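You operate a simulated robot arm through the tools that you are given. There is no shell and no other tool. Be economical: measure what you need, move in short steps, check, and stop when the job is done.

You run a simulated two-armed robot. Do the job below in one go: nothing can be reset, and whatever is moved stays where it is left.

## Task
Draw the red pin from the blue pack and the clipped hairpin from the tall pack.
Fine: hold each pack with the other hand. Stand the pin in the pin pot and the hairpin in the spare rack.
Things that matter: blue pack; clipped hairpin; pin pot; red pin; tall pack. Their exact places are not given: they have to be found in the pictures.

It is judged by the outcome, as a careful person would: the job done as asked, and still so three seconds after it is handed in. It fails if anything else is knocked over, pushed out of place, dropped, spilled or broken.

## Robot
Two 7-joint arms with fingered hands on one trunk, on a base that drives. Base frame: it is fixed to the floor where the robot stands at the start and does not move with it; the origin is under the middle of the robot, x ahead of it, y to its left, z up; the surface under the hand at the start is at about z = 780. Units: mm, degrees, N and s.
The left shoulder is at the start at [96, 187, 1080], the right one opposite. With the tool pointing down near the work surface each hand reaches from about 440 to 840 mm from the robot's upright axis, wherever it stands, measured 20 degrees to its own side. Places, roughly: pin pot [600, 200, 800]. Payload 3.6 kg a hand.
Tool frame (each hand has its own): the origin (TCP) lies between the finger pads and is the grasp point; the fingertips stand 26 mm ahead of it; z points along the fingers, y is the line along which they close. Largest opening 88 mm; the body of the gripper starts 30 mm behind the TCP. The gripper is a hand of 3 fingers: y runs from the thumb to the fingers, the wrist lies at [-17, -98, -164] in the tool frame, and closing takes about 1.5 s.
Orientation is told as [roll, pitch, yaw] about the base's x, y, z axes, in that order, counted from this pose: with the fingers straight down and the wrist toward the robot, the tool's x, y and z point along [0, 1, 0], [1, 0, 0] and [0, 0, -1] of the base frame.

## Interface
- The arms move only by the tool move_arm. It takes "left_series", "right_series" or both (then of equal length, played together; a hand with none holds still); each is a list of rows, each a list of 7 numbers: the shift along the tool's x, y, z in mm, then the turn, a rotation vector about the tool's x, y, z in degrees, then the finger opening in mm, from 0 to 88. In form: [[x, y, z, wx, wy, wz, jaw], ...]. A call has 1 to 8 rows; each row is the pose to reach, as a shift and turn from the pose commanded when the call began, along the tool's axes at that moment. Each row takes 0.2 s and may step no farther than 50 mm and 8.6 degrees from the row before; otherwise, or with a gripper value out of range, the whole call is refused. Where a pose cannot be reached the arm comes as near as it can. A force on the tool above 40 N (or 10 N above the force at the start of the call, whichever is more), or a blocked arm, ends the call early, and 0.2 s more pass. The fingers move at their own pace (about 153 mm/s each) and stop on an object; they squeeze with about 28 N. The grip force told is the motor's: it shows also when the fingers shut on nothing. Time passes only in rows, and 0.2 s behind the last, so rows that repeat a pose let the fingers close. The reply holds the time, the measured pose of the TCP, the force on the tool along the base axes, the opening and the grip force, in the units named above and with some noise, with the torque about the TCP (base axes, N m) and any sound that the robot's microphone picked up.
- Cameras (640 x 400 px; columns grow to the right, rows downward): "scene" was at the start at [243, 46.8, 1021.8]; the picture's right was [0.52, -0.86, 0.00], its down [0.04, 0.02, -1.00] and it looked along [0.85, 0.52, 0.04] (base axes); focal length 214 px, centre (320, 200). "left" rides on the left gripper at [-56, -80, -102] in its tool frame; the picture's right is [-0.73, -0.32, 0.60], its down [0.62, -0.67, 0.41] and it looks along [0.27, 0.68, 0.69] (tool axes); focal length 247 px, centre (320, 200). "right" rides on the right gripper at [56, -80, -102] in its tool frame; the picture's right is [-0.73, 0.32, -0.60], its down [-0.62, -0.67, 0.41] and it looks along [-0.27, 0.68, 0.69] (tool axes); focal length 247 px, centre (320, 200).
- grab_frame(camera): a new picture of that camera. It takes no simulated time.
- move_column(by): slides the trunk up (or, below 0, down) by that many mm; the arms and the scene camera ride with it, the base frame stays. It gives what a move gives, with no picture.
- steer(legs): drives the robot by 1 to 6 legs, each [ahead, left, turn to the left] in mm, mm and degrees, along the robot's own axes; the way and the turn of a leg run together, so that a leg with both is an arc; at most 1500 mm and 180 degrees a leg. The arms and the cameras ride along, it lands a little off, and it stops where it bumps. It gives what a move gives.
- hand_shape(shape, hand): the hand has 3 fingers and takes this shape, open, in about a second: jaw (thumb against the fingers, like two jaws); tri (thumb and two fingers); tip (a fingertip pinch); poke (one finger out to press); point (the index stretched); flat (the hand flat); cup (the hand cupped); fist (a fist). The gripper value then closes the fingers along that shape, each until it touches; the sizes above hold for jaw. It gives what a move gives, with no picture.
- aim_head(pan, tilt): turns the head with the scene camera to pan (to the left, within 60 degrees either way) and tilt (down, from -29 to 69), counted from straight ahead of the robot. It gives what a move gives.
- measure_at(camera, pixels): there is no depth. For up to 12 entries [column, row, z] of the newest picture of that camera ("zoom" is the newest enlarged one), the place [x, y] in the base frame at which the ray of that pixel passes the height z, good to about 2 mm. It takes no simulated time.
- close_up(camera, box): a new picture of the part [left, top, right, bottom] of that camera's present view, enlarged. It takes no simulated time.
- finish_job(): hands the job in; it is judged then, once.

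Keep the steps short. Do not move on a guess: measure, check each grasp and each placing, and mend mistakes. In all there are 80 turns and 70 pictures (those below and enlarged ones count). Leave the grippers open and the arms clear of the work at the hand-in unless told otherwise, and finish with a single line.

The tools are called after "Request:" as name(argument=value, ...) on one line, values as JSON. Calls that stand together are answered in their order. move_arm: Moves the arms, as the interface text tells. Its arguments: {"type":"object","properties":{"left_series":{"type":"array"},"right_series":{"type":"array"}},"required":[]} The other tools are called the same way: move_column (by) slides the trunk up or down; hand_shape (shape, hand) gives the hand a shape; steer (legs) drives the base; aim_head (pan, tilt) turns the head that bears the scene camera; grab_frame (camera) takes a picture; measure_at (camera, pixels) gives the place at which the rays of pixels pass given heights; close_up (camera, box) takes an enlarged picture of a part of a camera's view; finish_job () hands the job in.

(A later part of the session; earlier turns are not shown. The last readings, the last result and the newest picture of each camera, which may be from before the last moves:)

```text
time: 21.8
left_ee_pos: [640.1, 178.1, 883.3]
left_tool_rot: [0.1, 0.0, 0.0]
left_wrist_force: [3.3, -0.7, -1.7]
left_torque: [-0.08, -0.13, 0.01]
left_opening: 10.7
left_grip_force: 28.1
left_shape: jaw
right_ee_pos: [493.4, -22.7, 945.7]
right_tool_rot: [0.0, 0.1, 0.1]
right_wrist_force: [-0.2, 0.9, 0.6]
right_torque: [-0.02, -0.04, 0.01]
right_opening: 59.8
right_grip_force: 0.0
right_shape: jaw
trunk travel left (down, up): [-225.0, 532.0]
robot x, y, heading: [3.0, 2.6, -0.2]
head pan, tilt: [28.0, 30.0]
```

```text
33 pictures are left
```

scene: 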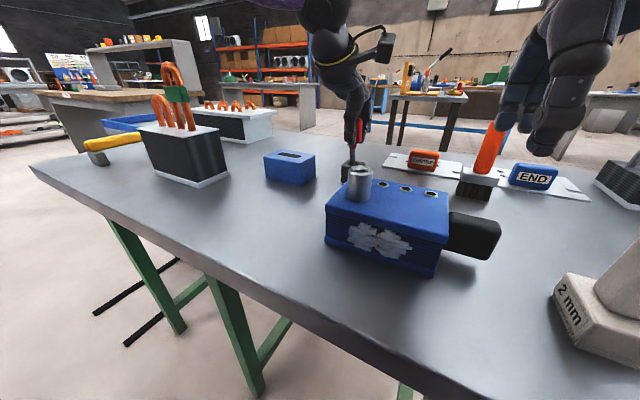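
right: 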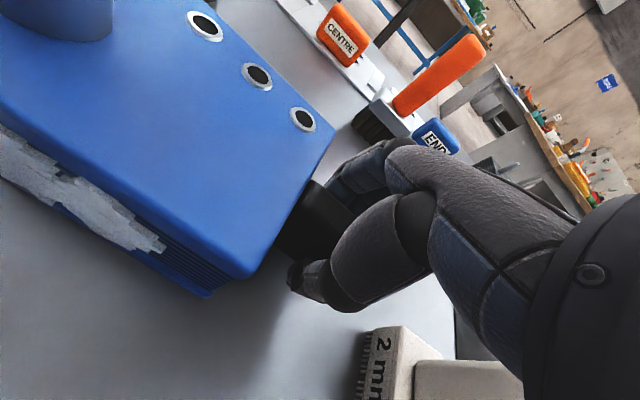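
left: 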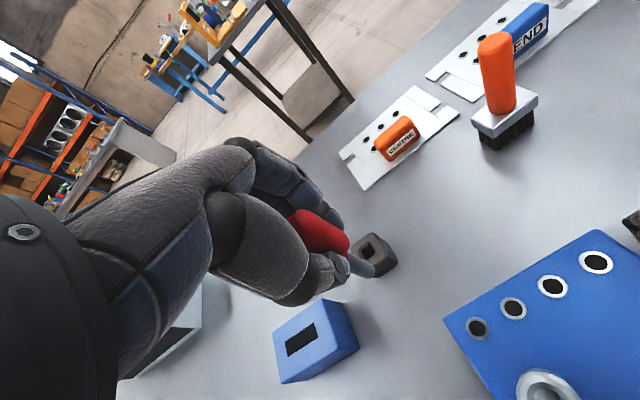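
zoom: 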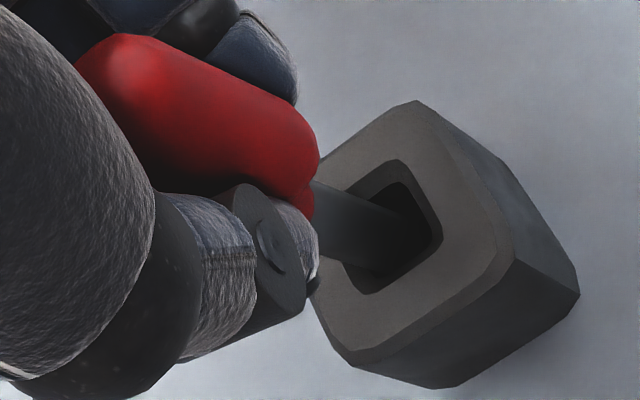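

The pot hasn't moved noticeably; the hand is ~4 mm off toward −x/+y. Re-centring the pin in the hole.

Request:
move_arm(left_series=[[-2, 2, 0, 0, 0, 0, 0], [-4, 3, -1, 0, 0, 0, 0], [-4, 3, -1, 0, 0, 0, 0]])

Request:
close_up(camera="left", box=[290, 205, 410, 305])

```text
time: 22.6
left_ee_pos: [642.1, 172.5, 885.0]
left_tool_rot: [0.0, 0.0, 0.0]
left_wrist_force: [0.3, 0.2, -0.8]
left_torque: [0.0, 0.0, -0.01]
left_opening: 10.7
left_grip_force: 27.7
left_shape: jaw
right_ee_pos: [494.2, -23.7, 946.1]
right_tool_rot: [0.0, 0.0, 0.0]
right_wrist_force: [-0.2, -0.3, -0.7]
right_torque: [-0.01, 0.03, -0.01]
right_opening: 59.5
right_grip_force: 0.1
right_shape: jaw
trunk travel left (down, up): [-225.0, 532.0]
robot x, y, heading: [-3.3, 0.2, 0.1]
head pan, tilt: [28.0, 30.0]
```

```text
4.00 times, centred on (350, 255) of left
```

zoom: 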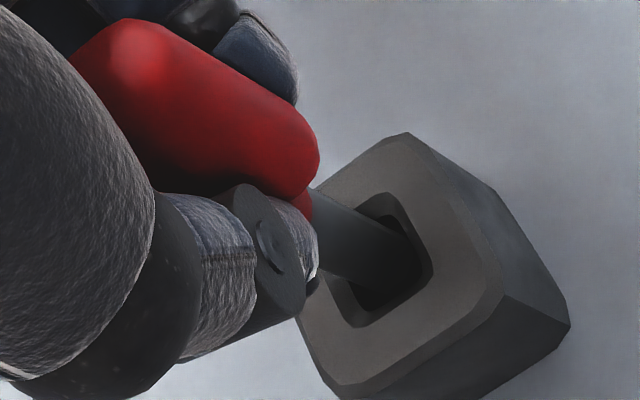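

Forces are back to zero and the pin hangs free in the hole. Lowering the trunk 16 mm.

Request:
move_column(by=-16)

Request:
move_column(by=-7)

Request:
close_up(camera="scene", box=[290, 90, 410, 200])

```text
time: 23.2
left_ee_pos: [643.1, 172.5, 869.3]
left_tool_rot: [0.0, 0.0, -0.1]
left_wrist_force: [0.4, -0.8, -0.7]
left_torque: [0.04, -0.03, -0.02]
left_opening: 10.1
left_grip_force: 28.1
left_shape: jaw
right_ee_pos: [494.5, -22.9, 930.2]
right_tool_rot: [0.0, -0.1, 0.1]
right_wrist_force: [-0.4, -0.6, 0.2]
right_torque: [-0.02, -0.01, -0.02]
right_opening: 59.6
right_grip_force: 0.1
right_shape: jaw
trunk travel left (down, up): [-209.0, 548.0]
robot x, y, heading: [-2.1, 1.3, 0.0]
head pan, tilt: [28.0, 30.0]
```

```text
time: 23.7
left_ee_pos: [643.1, 171.2, 860.2]
left_tool_rot: [0.0, 0.0, 0.0]
left_wrist_force: [0.8, -0.3, -1.3]
left_torque: [0.01, -0.04, -0.01]
left_opening: 10.6
left_grip_force: 28.1
left_shape: jaw
right_ee_pos: [495.0, -22.9, 922.3]
right_tool_rot: [-0.1, 0.0, 0.1]
right_wrist_force: [1.1, -0.6, 0.4]
right_torque: [0.0, -0.03, -0.02]
right_opening: 59.8
right_grip_force: 0.0
right_shape: jaw
trunk travel left (down, up): [-202.0, 555.0]
robot x, y, heading: [0.3, 0.6, 0.1]
head pan, tilt: [28.0, 30.0]
```

```text
3.64 times, centred on (350, 145) of scene
```

zoom: 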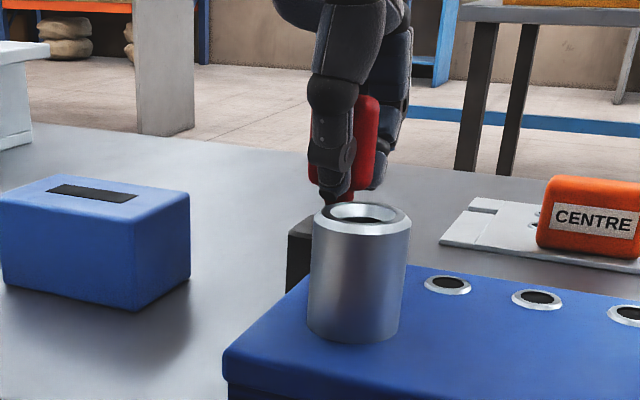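

No contact yet; tip is around z 786. Lowering 4 mm more to find the pot's floor.

Request:
move_column(by=-4)

Request:
close_up(camera="left", box=[290, 205, 410, 305])

```text
time: 24.3
left_ee_pos: [643.5, 171.4, 858.5]
left_tool_rot: [-0.1, -0.2, 0.0]
left_wrist_force: [0.3, 0.4, 7.9]
left_torque: [0.02, 0.0, 0.0]
left_opening: 10.9
left_grip_force: 27.7
left_shape: jaw
right_ee_pos: [494.8, -24.1, 918.8]
right_tool_rot: [0.0, 0.0, 0.0]
right_wrist_force: [0.6, -0.5, 0.4]
right_torque: [0.01, 0.0, 0.0]
right_opening: 59.4
right_grip_force: 0.0
right_shape: jaw
trunk travel left (down, up): [-198.0, 559.0]
robot x, y, heading: [-0.1, -1.5, -0.3]
head pan, tilt: [28.0, 30.0]
```

```text
4.00 times, centred on (350, 255) of left
```

zoom: 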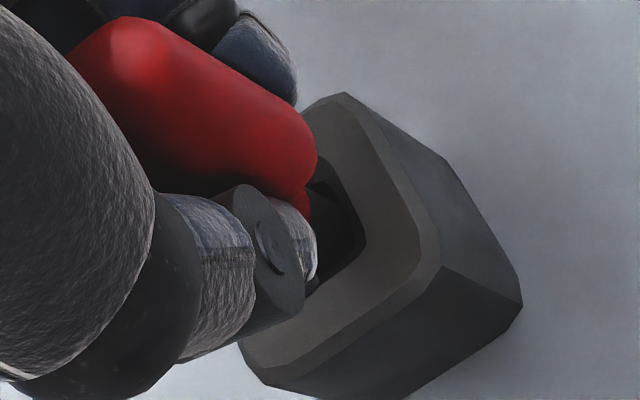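

8 N upward: the pin stands on the pot's floor. Opening slowly, then rising.

Request:
move_arm(left_series=[[0, 0, 0, 0, 0, 0, 14], [0, 0, 0, 0, 0, 0, 22], [0, 0, 0, 0, 0, 0, 35], [0, 0, 0, 0, 0, 0, 60], [0, 0, 0, 0, 0, 0, 60]])

Request:
grab_frame(camera="left")

```text
time: 25.5
left_ee_pos: [643.0, 172.6, 856.6]
left_tool_rot: [0.0, -0.1, -0.1]
left_wrist_force: [0.6, 0.9, -1.1]
left_torque: [0.03, -0.01, -0.01]
left_opening: 59.5
left_grip_force: 0.0
left_shape: jaw
right_ee_pos: [495.7, -23.2, 919.6]
right_tool_rot: [0.0, 0.1, 0.0]
right_wrist_force: [-0.6, -0.3, 0.1]
right_torque: [0.0, 0.0, -0.03]
right_opening: 59.7
right_grip_force: 0.0
right_shape: jaw
trunk travel left (down, up): [-198.0, 559.0]
robot x, y, heading: [0.4, -2.2, -0.0]
head pan, tilt: [28.0, 30.0]
```

```text
29 pictures are left
```

left: 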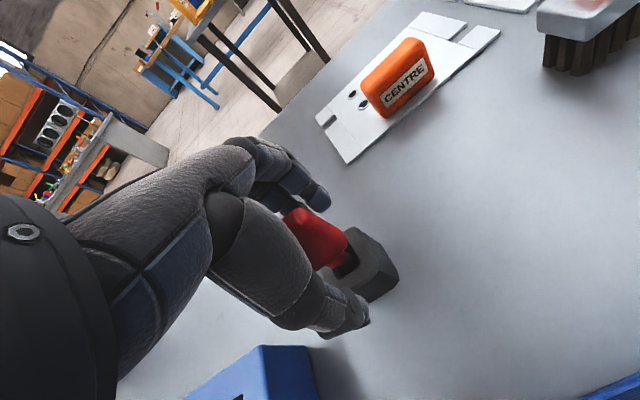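

The pin stands between the open fingers. Raising the left hand straight up.

Request:
move_arm(left_series=[[0, 0, -20, 0, 0, 0, 60], [0, 0, -45, 0, 0, 0, 60], [0, 0, -75, 0, 0, 0, 60], [0, 0, -110, 0, 0, 0, 60], [0, -20, -150, 0, 0, 0, 60], [20, -50, -190, 0, 0, 0, 60], [40, -80, -210, 0, 0, 0, 60]], right_series=[[0, 0, -30, 0, 0, 0, 60], [0, 0, -70, 0, 0, 0, 60], [0, 0, -110, 0, 0, 0, 60], [0, 0, -140, 0, 0, 0, 88], [0, 0, -160, 0, 0, 0, 88], [0, 0, -180, 0, 0, 0, 88], [0, 0, -200, 0, 0, 0, 88]])

Request:
grab_frame(camera="scene")

```text
refused: row 6 steps farther than a row can; nothing moved
```

```text
28 pictures are left
```

scene: 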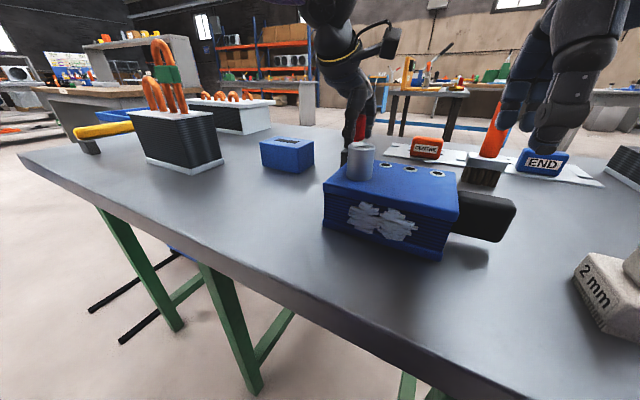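

Request:
move_arm(left_series=[[0, 0, -20, 0, 0, 0, 60], [0, 0, -45, 0, 0, 0, 60], [0, 0, -75, 0, 0, 0, 60], [0, 0, -110, 0, 0, 0, 60], [0, -15, -145, 0, 0, 0, 60], [10, -35, -175, 0, 0, 0, 60], [20, -60, -205, 0, 0, 0, 60], [20, -60, -205, 0, 0, 0, 60]], right_series=[[0, 0, -30, 0, 0, 0, 60], [0, 0, -70, 0, 0, 0, 60], [0, 0, -110, 0, 0, 0, 60], [0, 0, -140, 0, 0, 0, 88], [0, 0, -160, 0, 0, 0, 88], [0, 0, -180, 0, 0, 0, 88], [0, 0, -200, 0, 0, 0, 88], [0, 0, -200, 0, 0, 0, 88]])

Request:
close_up(camera="scene", box=[120, 20, 440, 220])

```text
time: 27.3
left_ee_pos: [581.1, 194.6, 1062.3]
left_tool_rot: [0.0, 0.1, 0.0]
left_wrist_force: [0.9, 0.4, -0.5]
left_torque: [0.03, 0.02, 0.0]
left_opening: 59.6
left_grip_force: 0.0
left_shape: jaw
right_ee_pos: [494.4, -24.7, 1117.7]
right_tool_rot: [0.0, 0.0, 0.0]
right_wrist_force: [0.1, -0.1, 0.5]
right_torque: [0.03, -0.01, 0.01]
right_opening: 87.8
right_grip_force: 0.2
right_shape: jaw
trunk travel left (down, up): [-198.0, 559.0]
robot x, y, heading: [-0.5, 0.5, 0.1]
head pan, tilt: [28.0, 30.0]
```

```text
2.00 times, centred on (280, 120) of scene
```

zoom: 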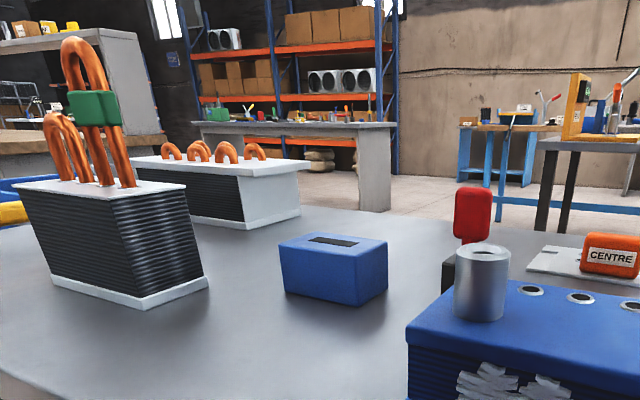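

The pin stands upright in the pot, blue pack unmoved. Now for the tall pack: raising the left hand a bit, then driving 250 mm left so both arms reach it comfortably.

Request:
move_arm(left_series=[[20, -10, -40, 0, 0, 0, 60], [50, -20, -70, 0, 0, 0, 60]])

Request:
steer(legs=[[0, 250, 0]])

Request:
grab_frame(camera="scene")

Request:
grab_frame(camera="right")

```text
time: 27.9
left_ee_pos: [558.4, 245.8, 1136.1]
left_tool_rot: [0.0, 0.0, -0.1]
left_wrist_force: [-0.4, -0.1, -0.5]
left_torque: [-0.01, -0.06, 0.02]
left_opening: 59.7
left_grip_force: 0.0
left_shape: jaw
right_ee_pos: [493.2, -22.9, 1117.4]
right_tool_rot: [0.0, 0.0, 0.0]
right_wrist_force: [0.4, 0.8, 0.1]
right_torque: [0.04, -0.01, -0.01]
right_opening: 87.8
right_grip_force: 0.1
right_shape: jaw
trunk travel left (down, up): [-198.0, 559.0]
robot x, y, heading: [0.2, 2.4, 0.2]
head pan, tilt: [28.0, 30.0]
```

```text
time: 29.7
left_ee_pos: [556.2, 510.0, 1135.6]
left_tool_rot: [0.0, 0.0, 0.3]
left_wrist_force: [0.3, -0.2, -0.5]
left_torque: [-0.02, -0.03, 0.02]
left_opening: 59.7
left_grip_force: 0.1
left_shape: jaw
right_ee_pos: [492.9, 238.5, 1117.5]
right_tool_rot: [0.0, 0.0, 0.4]
right_wrist_force: [-0.2, 0.4, -0.3]
right_torque: [0.02, 0.04, 0.02]
right_opening: 87.7
right_grip_force: 0.1
right_shape: jaw
trunk travel left (down, up): [-198.0, 559.0]
robot x, y, heading: [-2.7, 257.1, 0.3]
head pan, tilt: [28.0, 30.0]
```

```text
26 pictures are left
```

scene: 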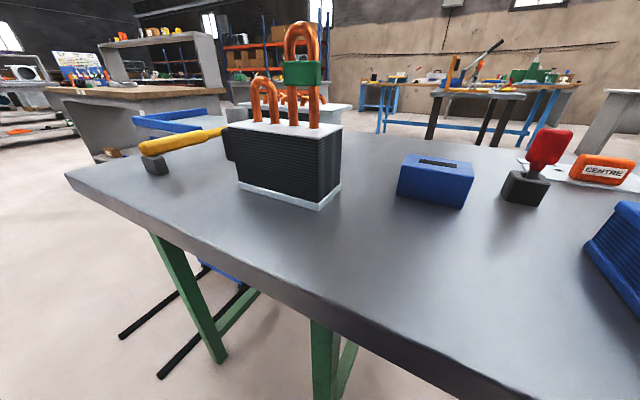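

```text
25 pictures are left
```

right: 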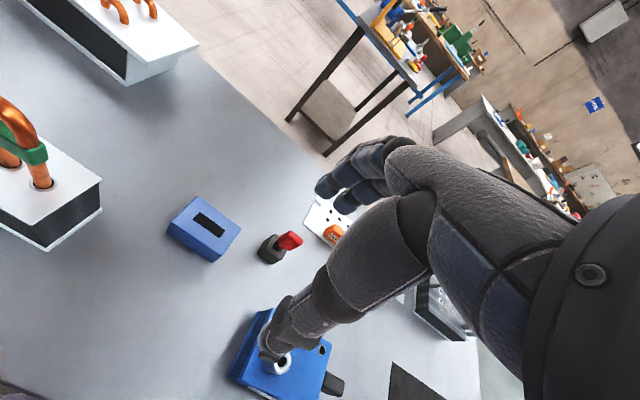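

There seems to be a dark block on the tall pack's left end (228,143) — maybe a handle. Enlarging.

Request:
close_up(camera="scene", box=[200, 10, 360, 220])

Request:
measure_at(camera="scene", pixels=[[238, 189, 780], [318, 208, 780], [341, 187, 780], [227, 122, 880], [320, 138, 880], [342, 124, 880], [342, 124, 870], [320, 138, 870], [227, 122, 870], [226, 130, 860], [228, 160, 840]])

Request:
measure_at(camera="right", pixels=[[101, 178, 880], [101, 178, 870], [48, 222, 880], [48, 222, 870], [102, 210, 780], [45, 252, 780], [193, 212, 830], [225, 233, 830], [204, 214, 830], [40, 188, 880]])

```text
1.90 times, centred on (280, 115) of scene
```

zoom: 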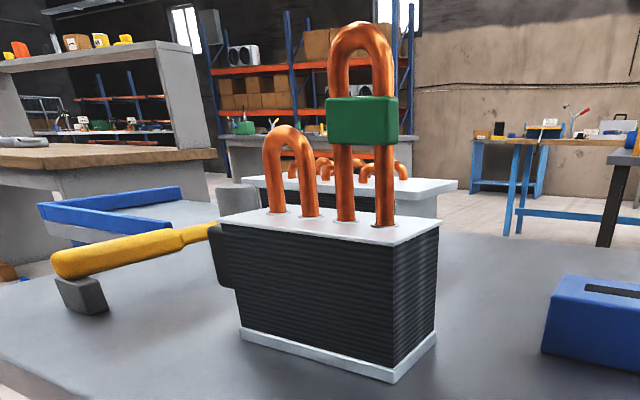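

```text
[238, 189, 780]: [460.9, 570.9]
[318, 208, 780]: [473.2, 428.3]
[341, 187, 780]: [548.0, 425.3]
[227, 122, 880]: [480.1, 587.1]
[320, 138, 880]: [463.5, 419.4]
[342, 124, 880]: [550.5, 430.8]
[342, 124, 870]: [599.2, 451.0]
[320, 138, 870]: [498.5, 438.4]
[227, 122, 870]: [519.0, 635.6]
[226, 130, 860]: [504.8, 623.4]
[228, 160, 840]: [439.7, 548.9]
```

```text
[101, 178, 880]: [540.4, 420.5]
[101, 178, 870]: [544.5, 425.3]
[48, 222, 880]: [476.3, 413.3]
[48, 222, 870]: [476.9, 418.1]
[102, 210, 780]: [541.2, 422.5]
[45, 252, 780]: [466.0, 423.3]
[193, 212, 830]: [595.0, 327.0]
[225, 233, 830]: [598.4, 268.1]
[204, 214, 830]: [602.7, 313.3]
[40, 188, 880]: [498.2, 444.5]
```

The tall pack has a black handle on its left end, like the blue one, so the left hand will hold it and the right will draw. Driving 110 mm further left to suit that.

Request:
steer(legs=[[0, 110, -0.3]])

Request:
aim_head(pan=26, tilt=32)

Request:
grab_frame(camera="scene")

Request:
grab_frame(camera="right")

Request:
grab_frame(camera="left")

```text
time: 30.9
left_ee_pos: [557.3, 610.3, 1135.1]
left_tool_rot: [-0.1, 0.0, 0.2]
left_wrist_force: [-0.3, 0.5, 0.6]
left_torque: [-0.03, 0.02, -0.03]
left_opening: 59.8
left_grip_force: 0.1
left_shape: jaw
right_ee_pos: [492.6, 340.3, 1116.9]
right_tool_rot: [-0.2, 0.1, 0.1]
right_wrist_force: [-0.1, 0.3, 0.1]
right_torque: [-0.01, -0.06, -0.01]
right_opening: 87.7
right_grip_force: 0.0
right_shape: jaw
trunk travel left (down, up): [-198.0, 559.0]
robot x, y, heading: [-2.6, 362.3, 0.1]
head pan, tilt: [28.0, 30.0]
```

```text
time: 31.5
left_ee_pos: [557.2, 609.6, 1135.8]
left_tool_rot: [0.0, 0.0, 0.1]
left_wrist_force: [-0.2, 0.6, -0.1]
left_torque: [0.01, -0.03, -0.01]
left_opening: 59.6
left_grip_force: 0.0
left_shape: jaw
right_ee_pos: [492.0, 339.1, 1117.3]
right_tool_rot: [0.1, 0.0, 0.0]
right_wrist_force: [-0.5, 0.3, -0.2]
right_torque: [-0.02, -0.01, 0.04]
right_opening: 87.9
right_grip_force: 0.0
right_shape: jaw
trunk travel left (down, up): [-198.0, 559.0]
robot x, y, heading: [0.5, 361.6, -0.0]
head pan, tilt: [26.0, 32.0]
```

```text
23 pictures are left
```

scene: 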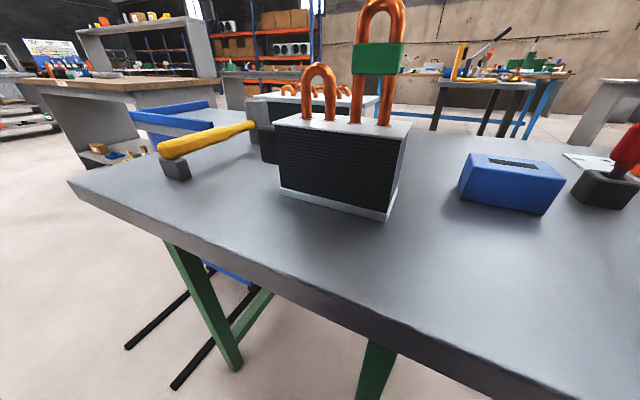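

```text
22 pictures are left
```

right: 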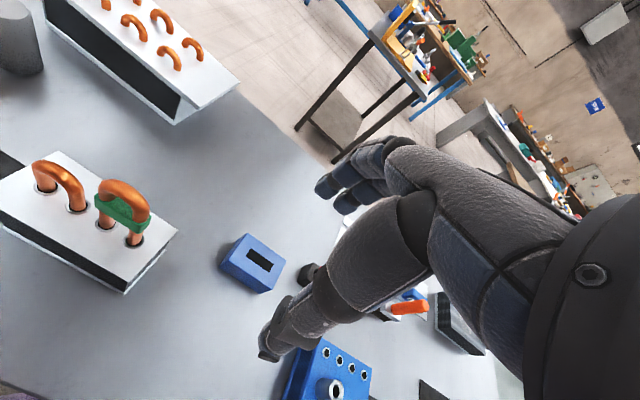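

```text
21 pictures are left
```

left: 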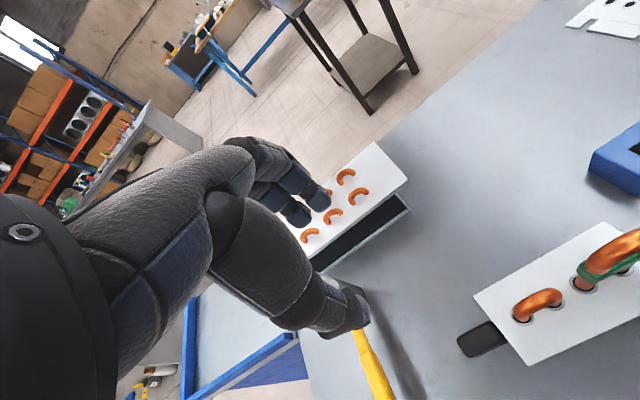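

The handle is visible in the left camera at about (483,340). Measuring the handle, hairpins, slot and neighbours.

Request:
measure_at(camera="left", pixels=[[458, 342, 860], [492, 322, 860], [508, 344, 860], [468, 356, 860], [361, 345, 810], [392, 399, 810], [473, 294, 880], [529, 365, 880], [518, 316, 880], [583, 282, 880]])

Request:
measure_at(camera="scene", pixels=[[263, 128, 860], [263, 128, 870], [263, 160, 830], [263, 160, 840], [255, 127, 810], [178, 160, 780], [378, 59, 950], [378, 59, 940], [355, 127, 880], [384, 127, 880]])

Request:
measure_at(camera="right", pixels=[[104, 223, 880], [134, 240, 880], [122, 188, 980], [122, 188, 990], [98, 205, 950], [147, 225, 950], [250, 251, 830], [271, 268, 830], [253, 248, 830], [45, 188, 880], [77, 208, 880], [20, 70, 780]])

Request:
close_up(camera="right", box=[0, 140, 200, 290])

```text
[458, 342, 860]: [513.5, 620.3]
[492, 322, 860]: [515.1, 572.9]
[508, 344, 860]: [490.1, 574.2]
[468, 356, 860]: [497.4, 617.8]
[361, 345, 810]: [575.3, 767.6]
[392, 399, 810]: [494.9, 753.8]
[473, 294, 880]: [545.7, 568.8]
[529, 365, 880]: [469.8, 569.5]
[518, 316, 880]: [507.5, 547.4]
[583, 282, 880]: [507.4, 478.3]
```

```text
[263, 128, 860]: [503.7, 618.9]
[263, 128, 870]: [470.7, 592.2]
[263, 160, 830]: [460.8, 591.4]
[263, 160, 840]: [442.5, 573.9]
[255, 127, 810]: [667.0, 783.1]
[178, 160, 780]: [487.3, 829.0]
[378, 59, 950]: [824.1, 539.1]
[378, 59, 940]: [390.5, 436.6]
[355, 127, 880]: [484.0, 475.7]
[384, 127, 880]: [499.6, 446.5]
```

```text
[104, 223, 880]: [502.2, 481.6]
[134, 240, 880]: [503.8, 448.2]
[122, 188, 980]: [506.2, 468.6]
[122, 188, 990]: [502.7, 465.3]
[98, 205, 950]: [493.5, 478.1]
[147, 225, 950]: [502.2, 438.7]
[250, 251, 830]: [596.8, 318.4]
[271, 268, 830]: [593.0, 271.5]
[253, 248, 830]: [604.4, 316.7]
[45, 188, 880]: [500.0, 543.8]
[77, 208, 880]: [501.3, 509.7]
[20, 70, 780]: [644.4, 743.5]
```

```text
2.67 times, centred on (100, 215) of right
```

zoom: 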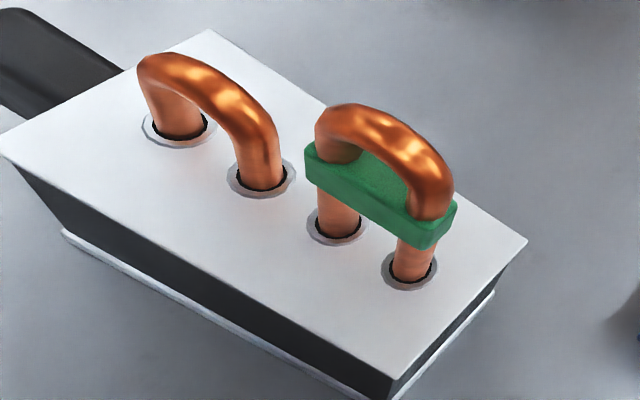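

Handle: x 491–515, y 573–620, z ≈825–862. Lowering the left hand to (504,604), first to z≈910.

Request:
move_arm(left_series=[[-1, -10, 30, 0, 0, 0, 60], [-2, -20, 60, 0, 0, 0, 60], [-3, -30, 90, 0, 0, 0, 60], [-5, -40, 120, 0, 0, 0, 60], [-5, -53, 150, 0, 0, 0, 60], [-5, -53, 190, 0, 0, 0, 60], [-5, -53, 226, 0, 0, 0, 60], [-5, -53, 226, 0, 0, 0, 60]])

Request:
grab_frame(camera="left")

Request:
close_up(camera="scene", box=[200, 20, 420, 220])

```text
time: 33.3
left_ee_pos: [505.0, 602.3, 909.4]
left_tool_rot: [0.0, 0.0, 0.1]
left_wrist_force: [0.3, 0.0, 0.1]
left_torque: [0.02, 0.02, 0.04]
left_opening: 59.4
left_grip_force: 0.0
left_shape: jaw
right_ee_pos: [491.5, 338.8, 1117.7]
right_tool_rot: [0.0, 0.0, 0.2]
right_wrist_force: [-0.4, 0.1, 0.3]
right_torque: [-0.01, 0.02, 0.0]
right_opening: 87.8
right_grip_force: 0.0
right_shape: jaw
trunk travel left (down, up): [-198.0, 559.0]
robot x, y, heading: [-1.4, 365.5, 0.3]
head pan, tilt: [26.0, 32.0]
```

```text
19 pictures are left
```

left: 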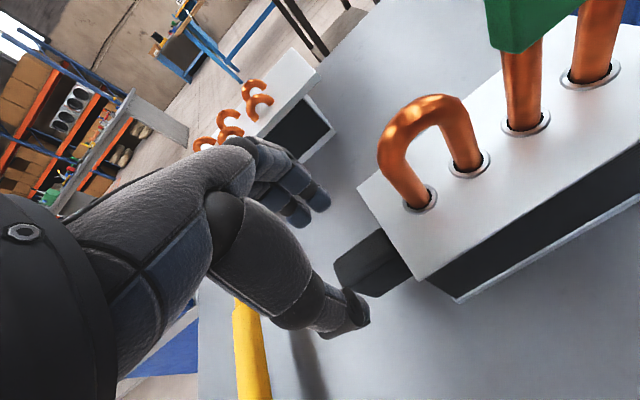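

```text
2.00 times, centred on (310, 120) of scene
```

zoom: 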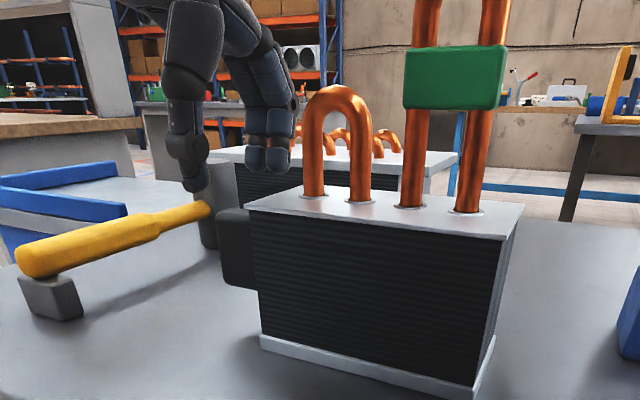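

Request:
measure_at(camera="left", pixels=[[335, 266, 860], [375, 232, 860], [413, 272, 855], [372, 296, 825], [360, 275, 860], [357, 188, 880], [418, 278, 880], [418, 198, 880], [468, 165, 880], [525, 122, 880], [590, 72, 880]])

Request:
close_up(camera="left", box=[320, 180, 440, 310])

```text
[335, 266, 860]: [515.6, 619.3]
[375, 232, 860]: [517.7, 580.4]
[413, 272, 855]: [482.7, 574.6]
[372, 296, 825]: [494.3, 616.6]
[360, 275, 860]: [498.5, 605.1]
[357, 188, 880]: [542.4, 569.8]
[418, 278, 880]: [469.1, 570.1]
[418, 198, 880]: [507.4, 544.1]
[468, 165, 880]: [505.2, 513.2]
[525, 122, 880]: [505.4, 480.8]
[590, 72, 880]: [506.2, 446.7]
```

```text
3.08 times, centred on (380, 245) of left
```

zoom: 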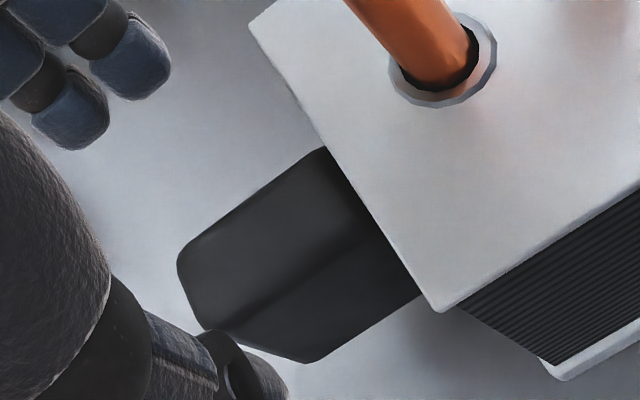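

Handle centre x≈505, matching the hand. Descending 63 mm.

Request:
move_arm(left_series=[[1, 0, 20, 0, 0, 0, 60], [1, 0, 40, 0, 0, 0, 60], [1, 0, 63, 0, 0, 0, 60], [1, 0, 63, 0, 0, 0, 40], [1, 0, 63, 0, 0, 0, 20], [1, 0, 63, 0, 0, 0, 0], [1, 0, 63, 0, 0, 0, 0], [1, 0, 63, 0, 0, 0, 0]])

Request:
close_up(camera="scene", box=[200, 20, 420, 220])

```text
time: 35.1
left_ee_pos: [503.4, 605.6, 845.1]
left_tool_rot: [-0.1, 0.1, 0.1]
left_wrist_force: [0.8, 0.2, -0.2]
left_torque: [0.0, -0.02, -0.01]
left_opening: 18.7
left_grip_force: 28.6
left_shape: jaw
right_ee_pos: [492.7, 339.7, 1117.1]
right_tool_rot: [0.0, 0.0, 0.0]
right_wrist_force: [1.1, 1.1, -0.3]
right_torque: [-0.01, 0.0, -0.02]
right_opening: 87.6
right_grip_force: 0.2
right_shape: jaw
trunk travel left (down, up): [-198.0, 559.0]
robot x, y, heading: [0.8, 362.8, 0.2]
head pan, tilt: [26.0, 32.0]
```

```text
2.00 times, centred on (310, 120) of scene
```

zoom: 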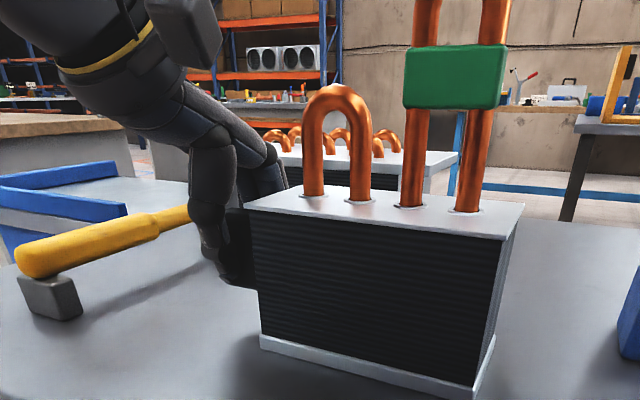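

Handle held (18.7 mm, 28.6 N). Moving the open right hand over the hairpin at (504,464), hovering at z≈1075, with the head tilted up a bit to see the loop.

Request:
move_arm(right_series=[[32, 3, 0, 0, 0, 0, 60], [64, 6, 0, 0, 0, 0, 60], [96, 9, 10, 0, 0, 0, 60], [124, 12, 25, 0, 0, 0, 60], [124, 12, 42, 0, 0, 0, 60], [124, 12, 42, 0, 0, 0, 60]])

Request:
aim_head(pan=20, tilt=15)

Request:
grab_frame(camera="scene")

Request:
grab_frame(camera="right")

```text
time: 36.5
left_ee_pos: [504.9, 605.5, 844.5]
left_tool_rot: [0.0, 0.0, 0.0]
left_wrist_force: [-0.3, 0.3, -0.3]
left_torque: [0.03, -0.02, 0.0]
left_opening: 18.6
left_grip_force: 28.1
left_shape: jaw
right_ee_pos: [504.1, 463.3, 1075.1]
right_tool_rot: [0.0, 0.0, 0.1]
right_wrist_force: [-1.0, -0.3, -0.8]
right_torque: [0.01, 0.01, -0.04]
right_opening: 60.3
right_grip_force: 0.0
right_shape: jaw
trunk travel left (down, up): [-198.0, 559.0]
robot x, y, heading: [-2.7, 362.3, -0.0]
head pan, tilt: [26.0, 32.0]
```

```text
time: 37.3
left_ee_pos: [502.7, 605.2, 844.6]
left_tool_rot: [-0.1, 0.0, 0.1]
left_wrist_force: [-0.8, -0.2, 0.3]
left_torque: [-0.01, 0.02, 0.0]
left_opening: 18.8
left_grip_force: 28.0
left_shape: jaw
right_ee_pos: [505.3, 463.7, 1076.5]
right_tool_rot: [0.0, 0.0, 0.1]
right_wrist_force: [-0.1, -0.2, -0.3]
right_torque: [0.01, 0.02, -0.01]
right_opening: 60.5
right_grip_force: 0.0
right_shape: jaw
trunk travel left (down, up): [-198.0, 559.0]
robot x, y, heading: [-1.3, 363.5, 0.4]
head pan, tilt: [20.0, 15.0]
```

```text
15 pictures are left
```

scene: 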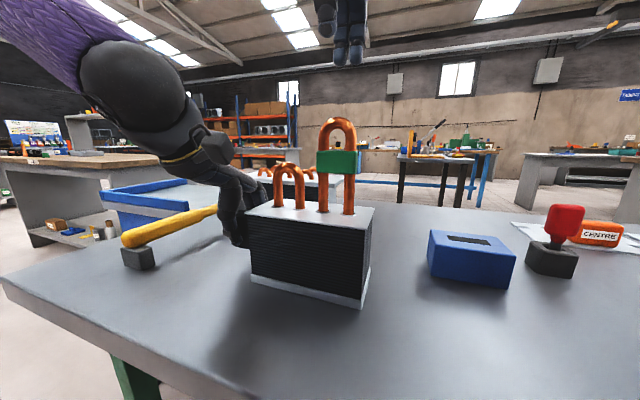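

```text
14 pictures are left
```

right: 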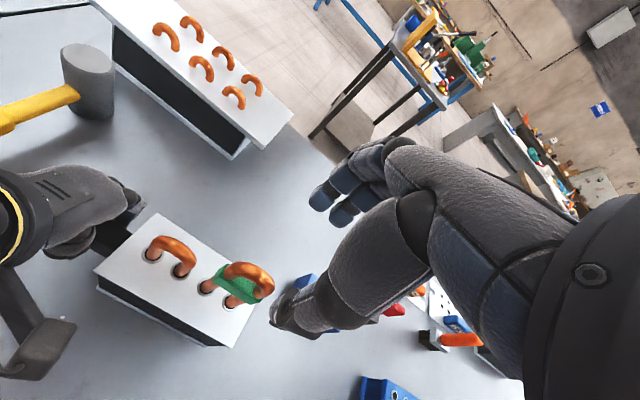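

Request:
measure_at(camera="scene", pixels=[[337, 119, 980], [337, 119, 990], [337, 119, 1000], [337, 162, 945], [337, 162, 950], [355, 162, 945], [317, 162, 945]])

Request:
measure_at(camera="right", pixels=[[251, 272, 980], [251, 272, 990], [204, 287, 880], [232, 301, 880], [228, 276, 980], [274, 288, 980]])

```text
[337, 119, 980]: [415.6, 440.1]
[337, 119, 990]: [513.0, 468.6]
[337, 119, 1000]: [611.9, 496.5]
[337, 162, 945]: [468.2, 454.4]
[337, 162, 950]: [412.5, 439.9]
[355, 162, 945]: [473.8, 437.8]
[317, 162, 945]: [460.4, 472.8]
```

```text
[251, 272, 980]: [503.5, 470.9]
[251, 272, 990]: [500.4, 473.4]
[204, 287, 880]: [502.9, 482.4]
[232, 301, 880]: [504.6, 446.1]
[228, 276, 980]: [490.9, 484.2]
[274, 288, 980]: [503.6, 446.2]
```

Loop top z≈990, clip z≈929–956, centre (504,465). Descending to z≈980 and closing on the loop above the clip.

Request:
move_arm(right_series=[[0, 0, 35, 0, 0, 0, 60], [0, 0, 65, 0, 0, 0, 60], [0, 0, 95, 0, 0, 0, 60], [0, 0, 95, 0, 0, 0, 40], [0, 0, 95, 0, 0, 0, 20], [0, 0, 95, 0, 0, 0, 0], [0, 0, 95, 0, 0, 0, 0], [0, 0, 95, 0, 0, 0, 0]])

Request:
close_up(camera="scene", box=[240, 60, 440, 240])

```text
time: 39.1
left_ee_pos: [502.9, 604.8, 846.0]
left_tool_rot: [0.0, 0.0, 0.1]
left_wrist_force: [-0.6, 0.2, -0.6]
left_torque: [0.03, -0.02, -0.01]
left_opening: 18.5
left_grip_force: 28.2
left_shape: jaw
right_ee_pos: [502.9, 465.4, 980.7]
right_tool_rot: [0.0, 0.1, 0.1]
right_wrist_force: [0.1, -0.6, -2.1]
right_torque: [-0.01, -0.05, 0.01]
right_opening: 8.3
right_grip_force: 27.7
right_shape: jaw
trunk travel left (down, up): [-198.0, 559.0]
robot x, y, heading: [-2.8, 359.8, 0.3]
head pan, tilt: [20.0, 15.0]
```

```text
2.22 times, centred on (340, 150) of scene
```

zoom: 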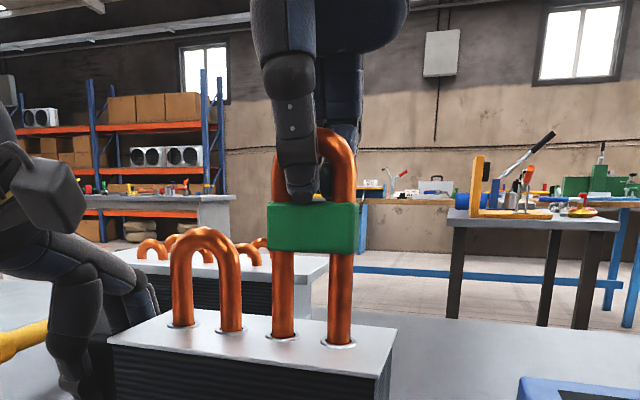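

Holding at 8.3 mm, 27.7 N. Pulling straight up slowly.

Request:
move_arm(right_series=[[0, 0, -4, 0, 0, 0, 0], [0, 0, -10, 0, 0, 0, 0], [0, 0, -18, 0, 0, 0, 0], [0, 0, -28, 0, 0, 0, 0], [0, 0, -40, 0, 0, 0, 0], [0, 0, -52, 0, 0, 0, 0], [0, 0, -64, 0, 0, 0, 0], [0, 0, -64, 0, 0, 0, 0]])

Request:
close_up(camera="scene", box=[240, 40, 440, 220])

```text
time: 40.9
left_ee_pos: [504.8, 604.9, 845.8]
left_tool_rot: [0.0, 0.0, 0.0]
left_wrist_force: [0.0, -1.8, 0.4]
left_torque: [0.0, -0.02, -0.01]
left_opening: 18.8
left_grip_force: 27.8
left_shape: jaw
right_ee_pos: [503.4, 464.1, 1045.3]
right_tool_rot: [-0.1, 0.0, 0.1]
right_wrist_force: [0.5, 1.0, -1.0]
right_torque: [0.01, 0.01, -0.02]
right_opening: 8.1
right_grip_force: 28.0
right_shape: jaw
trunk travel left (down, up): [-198.0, 559.0]
robot x, y, heading: [2.4, 362.7, -0.1]
head pan, tilt: [20.0, 15.0]
```

```text
2.22 times, centred on (340, 130) of scene
```

zoom: 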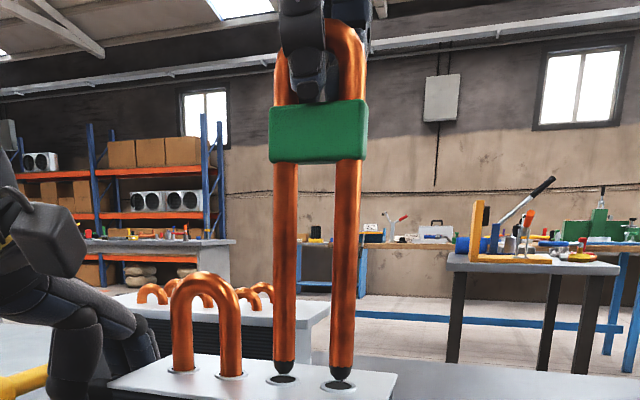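

The hairpin is out, pack steady. Raising 50 mm more, then carrying it toward the rack (~(595,294)).

Request:
move_arm(right_series=[[0, 0, -25, 0, 0, 0, 0], [0, 0, -50, 0, 0, 0, 0], [-35, 18, -50, 0, 0, 0, 0], [-70, 36, -50, 0, 0, 0, 0], [-105, 54, -50, 0, 0, 0, 0], [-140, 72, -50, 0, 0, 0, 0], [-170, 88, -50, 0, 0, 0, 0], [-170, 88, -50, 0, 0, 0, 0]])

Request:
aim_head(pan=-5, tilt=25)

Request:
grab_frame(camera="scene")

Request:
grab_frame(camera="right")

```text
time: 42.7
left_ee_pos: [505.3, 604.4, 845.7]
left_tool_rot: [0.1, -0.1, 0.0]
left_wrist_force: [0.3, 1.3, -0.3]
left_torque: [0.0, -0.04, 0.02]
left_opening: 18.8
left_grip_force: 28.5
left_shape: jaw
right_ee_pos: [592.0, 292.6, 1092.3]
right_tool_rot: [0.0, 0.0, 0.1]
right_wrist_force: [0.3, 0.5, -0.5]
right_torque: [0.02, 0.01, -0.03]
right_opening: 7.9
right_grip_force: 28.0
right_shape: jaw
trunk travel left (down, up): [-198.0, 559.0]
robot x, y, heading: [0.1, 361.2, -0.1]
head pan, tilt: [20.0, 15.0]
```

```text
time: 43.6
left_ee_pos: [504.6, 605.3, 846.1]
left_tool_rot: [-0.1, 0.0, 0.1]
left_wrist_force: [-0.7, 0.4, -0.2]
left_torque: [-0.01, -0.03, 0.02]
left_opening: 18.6
left_grip_force: 28.1
left_shape: jaw
right_ee_pos: [592.2, 293.0, 1092.9]
right_tool_rot: [0.0, -0.1, 0.0]
right_wrist_force: [-0.7, 0.9, -1.5]
right_torque: [-0.04, -0.03, -0.01]
right_opening: 8.0
right_grip_force: 27.7
right_shape: jaw
trunk travel left (down, up): [-198.0, 559.0]
robot x, y, heading: [-1.1, 363.2, -0.1]
head pan, tilt: [-5.0, 25.0]
```

```text
11 pictures are left
```

scene: 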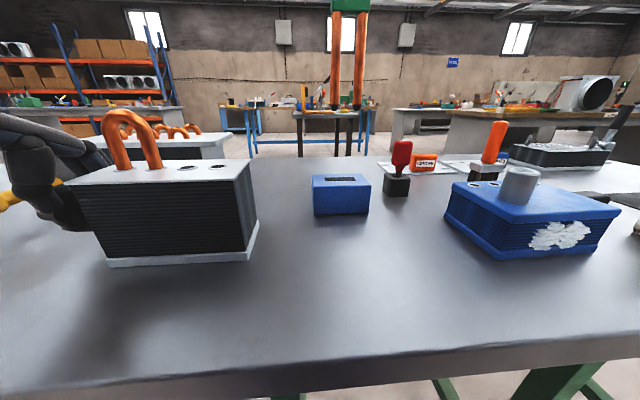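

```text
10 pictures are left
```

right: 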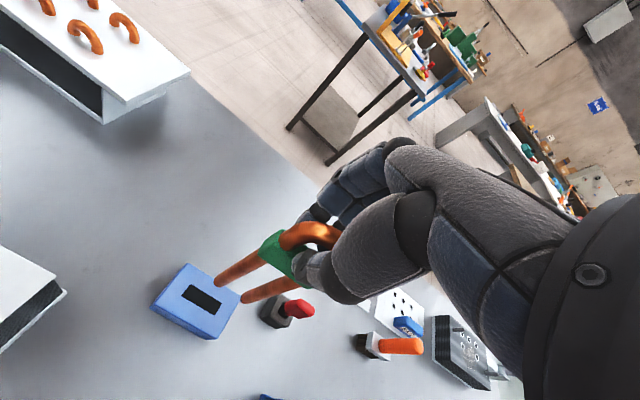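

Request:
close_up(camera="right", box=[145, 240, 265, 345])

```text
3.81 times, centred on (205, 292) of right
```

zoom: 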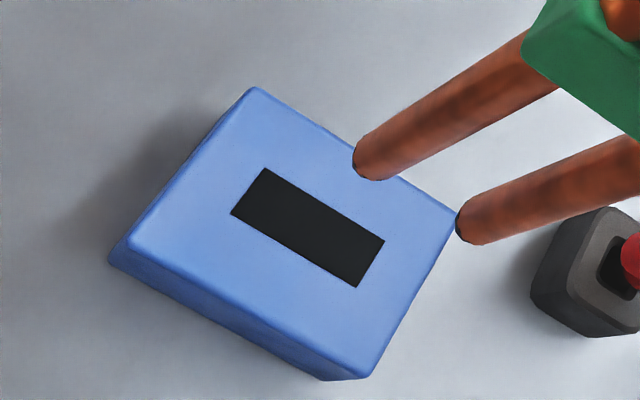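

Request:
measure_at(camera="zoom", pixels=[[265, 168, 835], [385, 240, 835], [358, 287, 835], [231, 213, 835], [110, 263, 780], [127, 240, 830], [127, 240, 840], [366, 162, 930], [366, 162, 940], [470, 226, 930], [470, 226, 940], [310, 227, 840]])

Request:
measure_at(camera="scene", pixels=[[336, 108, 930], [336, 108, 940], [358, 108, 930], [358, 108, 940], [324, 178, 835], [357, 180, 835], [315, 214, 780], [313, 190, 830], [313, 190, 840], [369, 213, 780], [369, 188, 835], [340, 179, 835]])

```text
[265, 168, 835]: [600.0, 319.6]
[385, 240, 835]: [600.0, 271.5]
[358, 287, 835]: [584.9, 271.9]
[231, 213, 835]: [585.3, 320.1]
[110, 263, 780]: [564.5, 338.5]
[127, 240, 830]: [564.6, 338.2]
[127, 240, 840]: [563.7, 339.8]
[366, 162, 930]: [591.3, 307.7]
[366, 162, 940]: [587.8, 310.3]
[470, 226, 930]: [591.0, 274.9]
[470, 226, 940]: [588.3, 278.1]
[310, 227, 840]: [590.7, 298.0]
```

```text
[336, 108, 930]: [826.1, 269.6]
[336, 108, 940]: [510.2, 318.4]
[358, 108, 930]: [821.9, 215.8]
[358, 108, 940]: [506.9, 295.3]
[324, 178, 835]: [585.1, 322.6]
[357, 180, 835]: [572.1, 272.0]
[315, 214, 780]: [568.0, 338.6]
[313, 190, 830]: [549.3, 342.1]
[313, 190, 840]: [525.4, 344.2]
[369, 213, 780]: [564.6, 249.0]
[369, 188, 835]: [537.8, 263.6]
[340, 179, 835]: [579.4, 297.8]
```

Slot: 15 × 48 mm, centre ≈(594,295), top z≈829; leg tips near (590,292.5) at z≈933. Shifting +4 x, +2 y and lowering until the tips are ~15 mm over the slot, then re-measuring.

Request:
move_arm(right_series=[[2, 4, 0, 0, 0, 0, 0], [2, 4, 30, 0, 0, 0, 0], [2, 4, 60, 0, 0, 0, 0], [2, 4, 85, 0, 0, 0, 0], [2, 4, 85, 0, 0, 0, 0]])

Request:
close_up(camera="right", box=[185, 220, 305, 325])

```text
time: 44.8
left_ee_pos: [503.7, 605.9, 845.9]
left_tool_rot: [0.2, 0.1, 0.1]
left_wrist_force: [-0.6, 0.2, 0.2]
left_torque: [0.03, -0.02, 0.01]
left_opening: 18.5
left_grip_force: 27.8
left_shape: jaw
right_ee_pos: [596.7, 296.4, 1009.2]
right_tool_rot: [0.0, -0.1, 0.1]
right_wrist_force: [0.3, -0.2, -0.4]
right_torque: [-0.03, -0.01, 0.0]
right_opening: 8.3
right_grip_force: 28.6
right_shape: jaw
trunk travel left (down, up): [-198.0, 559.0]
robot x, y, heading: [-0.2, 362.8, 0.2]
head pan, tilt: [-5.0, 25.0]
```

```text
3.81 times, centred on (245, 272) of right
```

zoom: 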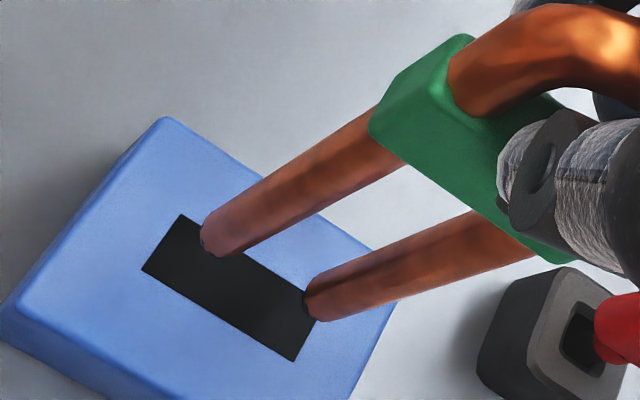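

Request:
measure_at(camera="zoom", pixels=[[142, 270, 829], [181, 214, 829], [295, 362, 829], [334, 306, 829], [217, 237, 845], [217, 237, 850], [315, 300, 845], [315, 300, 850], [207, 217, 848], [232, 256, 848], [307, 279, 848], [324, 321, 848]])

Request:
close_up(camera="scene", box=[280, 100, 400, 215])

```text
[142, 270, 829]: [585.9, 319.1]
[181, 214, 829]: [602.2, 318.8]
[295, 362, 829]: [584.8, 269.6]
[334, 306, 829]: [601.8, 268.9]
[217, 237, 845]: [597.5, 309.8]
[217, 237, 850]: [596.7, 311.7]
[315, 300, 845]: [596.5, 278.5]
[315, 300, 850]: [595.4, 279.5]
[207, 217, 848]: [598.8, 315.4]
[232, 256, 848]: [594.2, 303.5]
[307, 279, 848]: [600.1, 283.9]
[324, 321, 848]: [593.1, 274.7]
```

```text
3.48 times, centred on (340, 158) of scene
```

zoom: 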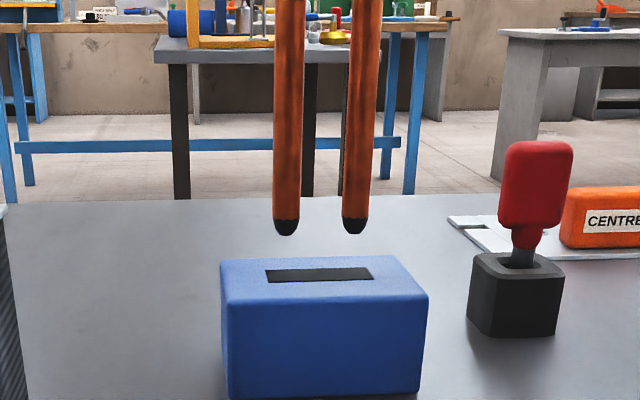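

Request:
measure_at(camera="zoom", pixels=[[286, 236, 840], [286, 236, 845], [286, 236, 850], [354, 234, 840], [354, 234, 845], [265, 270, 829], [366, 267, 829], [374, 279, 829], [268, 283, 829]])

```text
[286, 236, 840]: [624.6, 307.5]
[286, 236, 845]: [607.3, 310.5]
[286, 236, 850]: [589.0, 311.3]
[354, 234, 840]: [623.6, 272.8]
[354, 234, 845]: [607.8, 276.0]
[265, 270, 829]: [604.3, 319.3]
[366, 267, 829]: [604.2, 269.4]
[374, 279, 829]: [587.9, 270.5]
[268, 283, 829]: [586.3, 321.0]
```

Need about −2.4 mm in x, y is aligned. Correcting and lowering slowly, ~26 mm.

Request:
move_arm(right_series=[[0, -2.4, 0, 0, 0, 0, 0], [0, -2.4, 8, 0, 0, 0, 0], [0, -2.4, 14, 0, 0, 0, 0], [0, -2.4, 18, 0, 0, 0, 0], [0, -2.4, 22, 0, 0, 0, 0], [0, -2.4, 26, 0, 0, 0, 0]])

Request:
close_up(camera="right", box=[185, 220, 305, 325])

```text
time: 46.2
left_ee_pos: [503.8, 605.5, 845.3]
left_tool_rot: [0.0, 0.0, 0.0]
left_wrist_force: [0.1, 1.2, -0.4]
left_torque: [-0.02, -0.02, -0.02]
left_opening: 18.8
left_grip_force: 28.1
left_shape: jaw
right_ee_pos: [595.6, 296.4, 981.5]
right_tool_rot: [0.0, 0.2, 0.1]
right_wrist_force: [0.5, 0.2, -0.9]
right_torque: [0.02, -0.01, 0.0]
right_opening: 8.1
right_grip_force: 28.6
right_shape: jaw
trunk travel left (down, up): [-198.0, 559.0]
robot x, y, heading: [-4.3, 364.2, 0.1]
head pan, tilt: [-5.0, 25.0]
```

```text
3.81 times, centred on (245, 272) of right
```

zoom: 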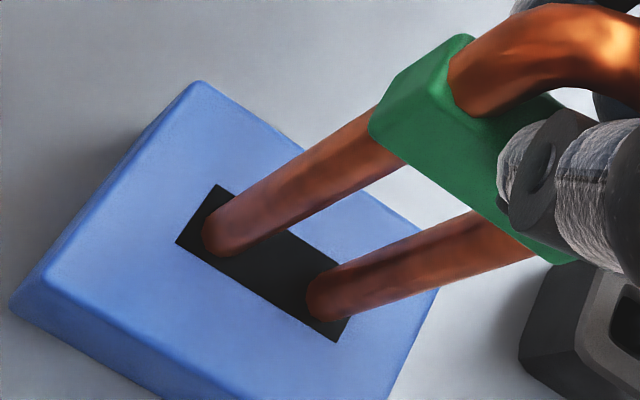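

Both tips are in the slot with no force. Continuing down 28 mm in small steps.

Request:
move_arm(right_series=[[0, 0, 5, 0, 0, 0, 0], [0, 0, 10, 0, 0, 0, 0], [0, 0, 15, 0, 0, 0, 0], [0, 0, 20, 0, 0, 0, 0], [0, 0, 24, 0, 0, 0, 0], [0, 0, 28, 0, 0, 0, 0]])

```text
time: 47.6
left_ee_pos: [504.1, 604.5, 845.5]
left_tool_rot: [0.1, -0.1, 0.1]
left_wrist_force: [-0.1, 0.7, 0.4]
left_torque: [0.02, -0.03, -0.02]
left_opening: 18.6
left_grip_force: 28.3
left_shape: jaw
right_ee_pos: [594.8, 294.7, 954.4]
right_tool_rot: [0.0, 0.0, 0.0]
right_wrist_force: [-0.2, -0.7, -0.3]
right_torque: [-0.01, -0.02, -0.01]
right_opening: 7.8
right_grip_force: 27.8
right_shape: jaw
trunk travel left (down, up): [-198.0, 559.0]
robot x, y, heading: [-2.8, 360.8, 0.2]
head pan, tilt: [-5.0, 25.0]
```

Still free; tips around z 794. Stepping down in 2 mm steps to find the floor.

Request:
move_arm(right_series=[[0, 0, 2, 0, 0, 0, 0], [0, 0, 4, 0, 0, 0, 0], [0, 0, 6, 0, 0, 0, 0]])

```text
time: 48.4
left_ee_pos: [504.6, 605.2, 845.4]
left_tool_rot: [0.0, 0.0, 0.1]
left_wrist_force: [-0.3, 1.3, -0.1]
left_torque: [0.04, -0.04, -0.01]
left_opening: 18.8
left_grip_force: 27.7
left_shape: jaw
right_ee_pos: [594.7, 295.8, 948.7]
right_tool_rot: [0.0, 0.0, 0.2]
right_wrist_force: [-0.4, -2.0, 0.2]
right_torque: [-0.01, 0.0, 0.0]
right_opening: 8.0
right_grip_force: 28.1
right_shape: jaw
trunk travel left (down, up): [-198.0, 559.0]
robot x, y, heading: [0.1, 363.5, 0.1]
head pan, tilt: [-5.0, 25.0]
```

Request:
move_arm(right_series=[[0, 0, 2, 0, 0, 0, 0], [0, 0, 4, 0, 0, 0, 0]])

```text
time: 49.0
left_ee_pos: [505.0, 605.5, 845.6]
left_tool_rot: [0.0, 0.0, 0.1]
left_wrist_force: [0.7, -0.9, 0.2]
left_torque: [0.0, -0.04, 0.0]
left_opening: 18.5
left_grip_force: 28.6
left_shape: jaw
right_ee_pos: [593.7, 296.1, 946.8]
right_tool_rot: [0.1, -0.3, 0.2]
right_wrist_force: [0.2, -0.8, 8.3]
right_torque: [-0.01, -0.02, 0.02]
right_opening: 8.4
right_grip_force: 28.6
right_shape: jaw
trunk travel left (down, up): [-198.0, 559.0]
robot x, y, heading: [-2.0, 363.1, 0.2]
head pan, tilt: [-5.0, 25.0]
```

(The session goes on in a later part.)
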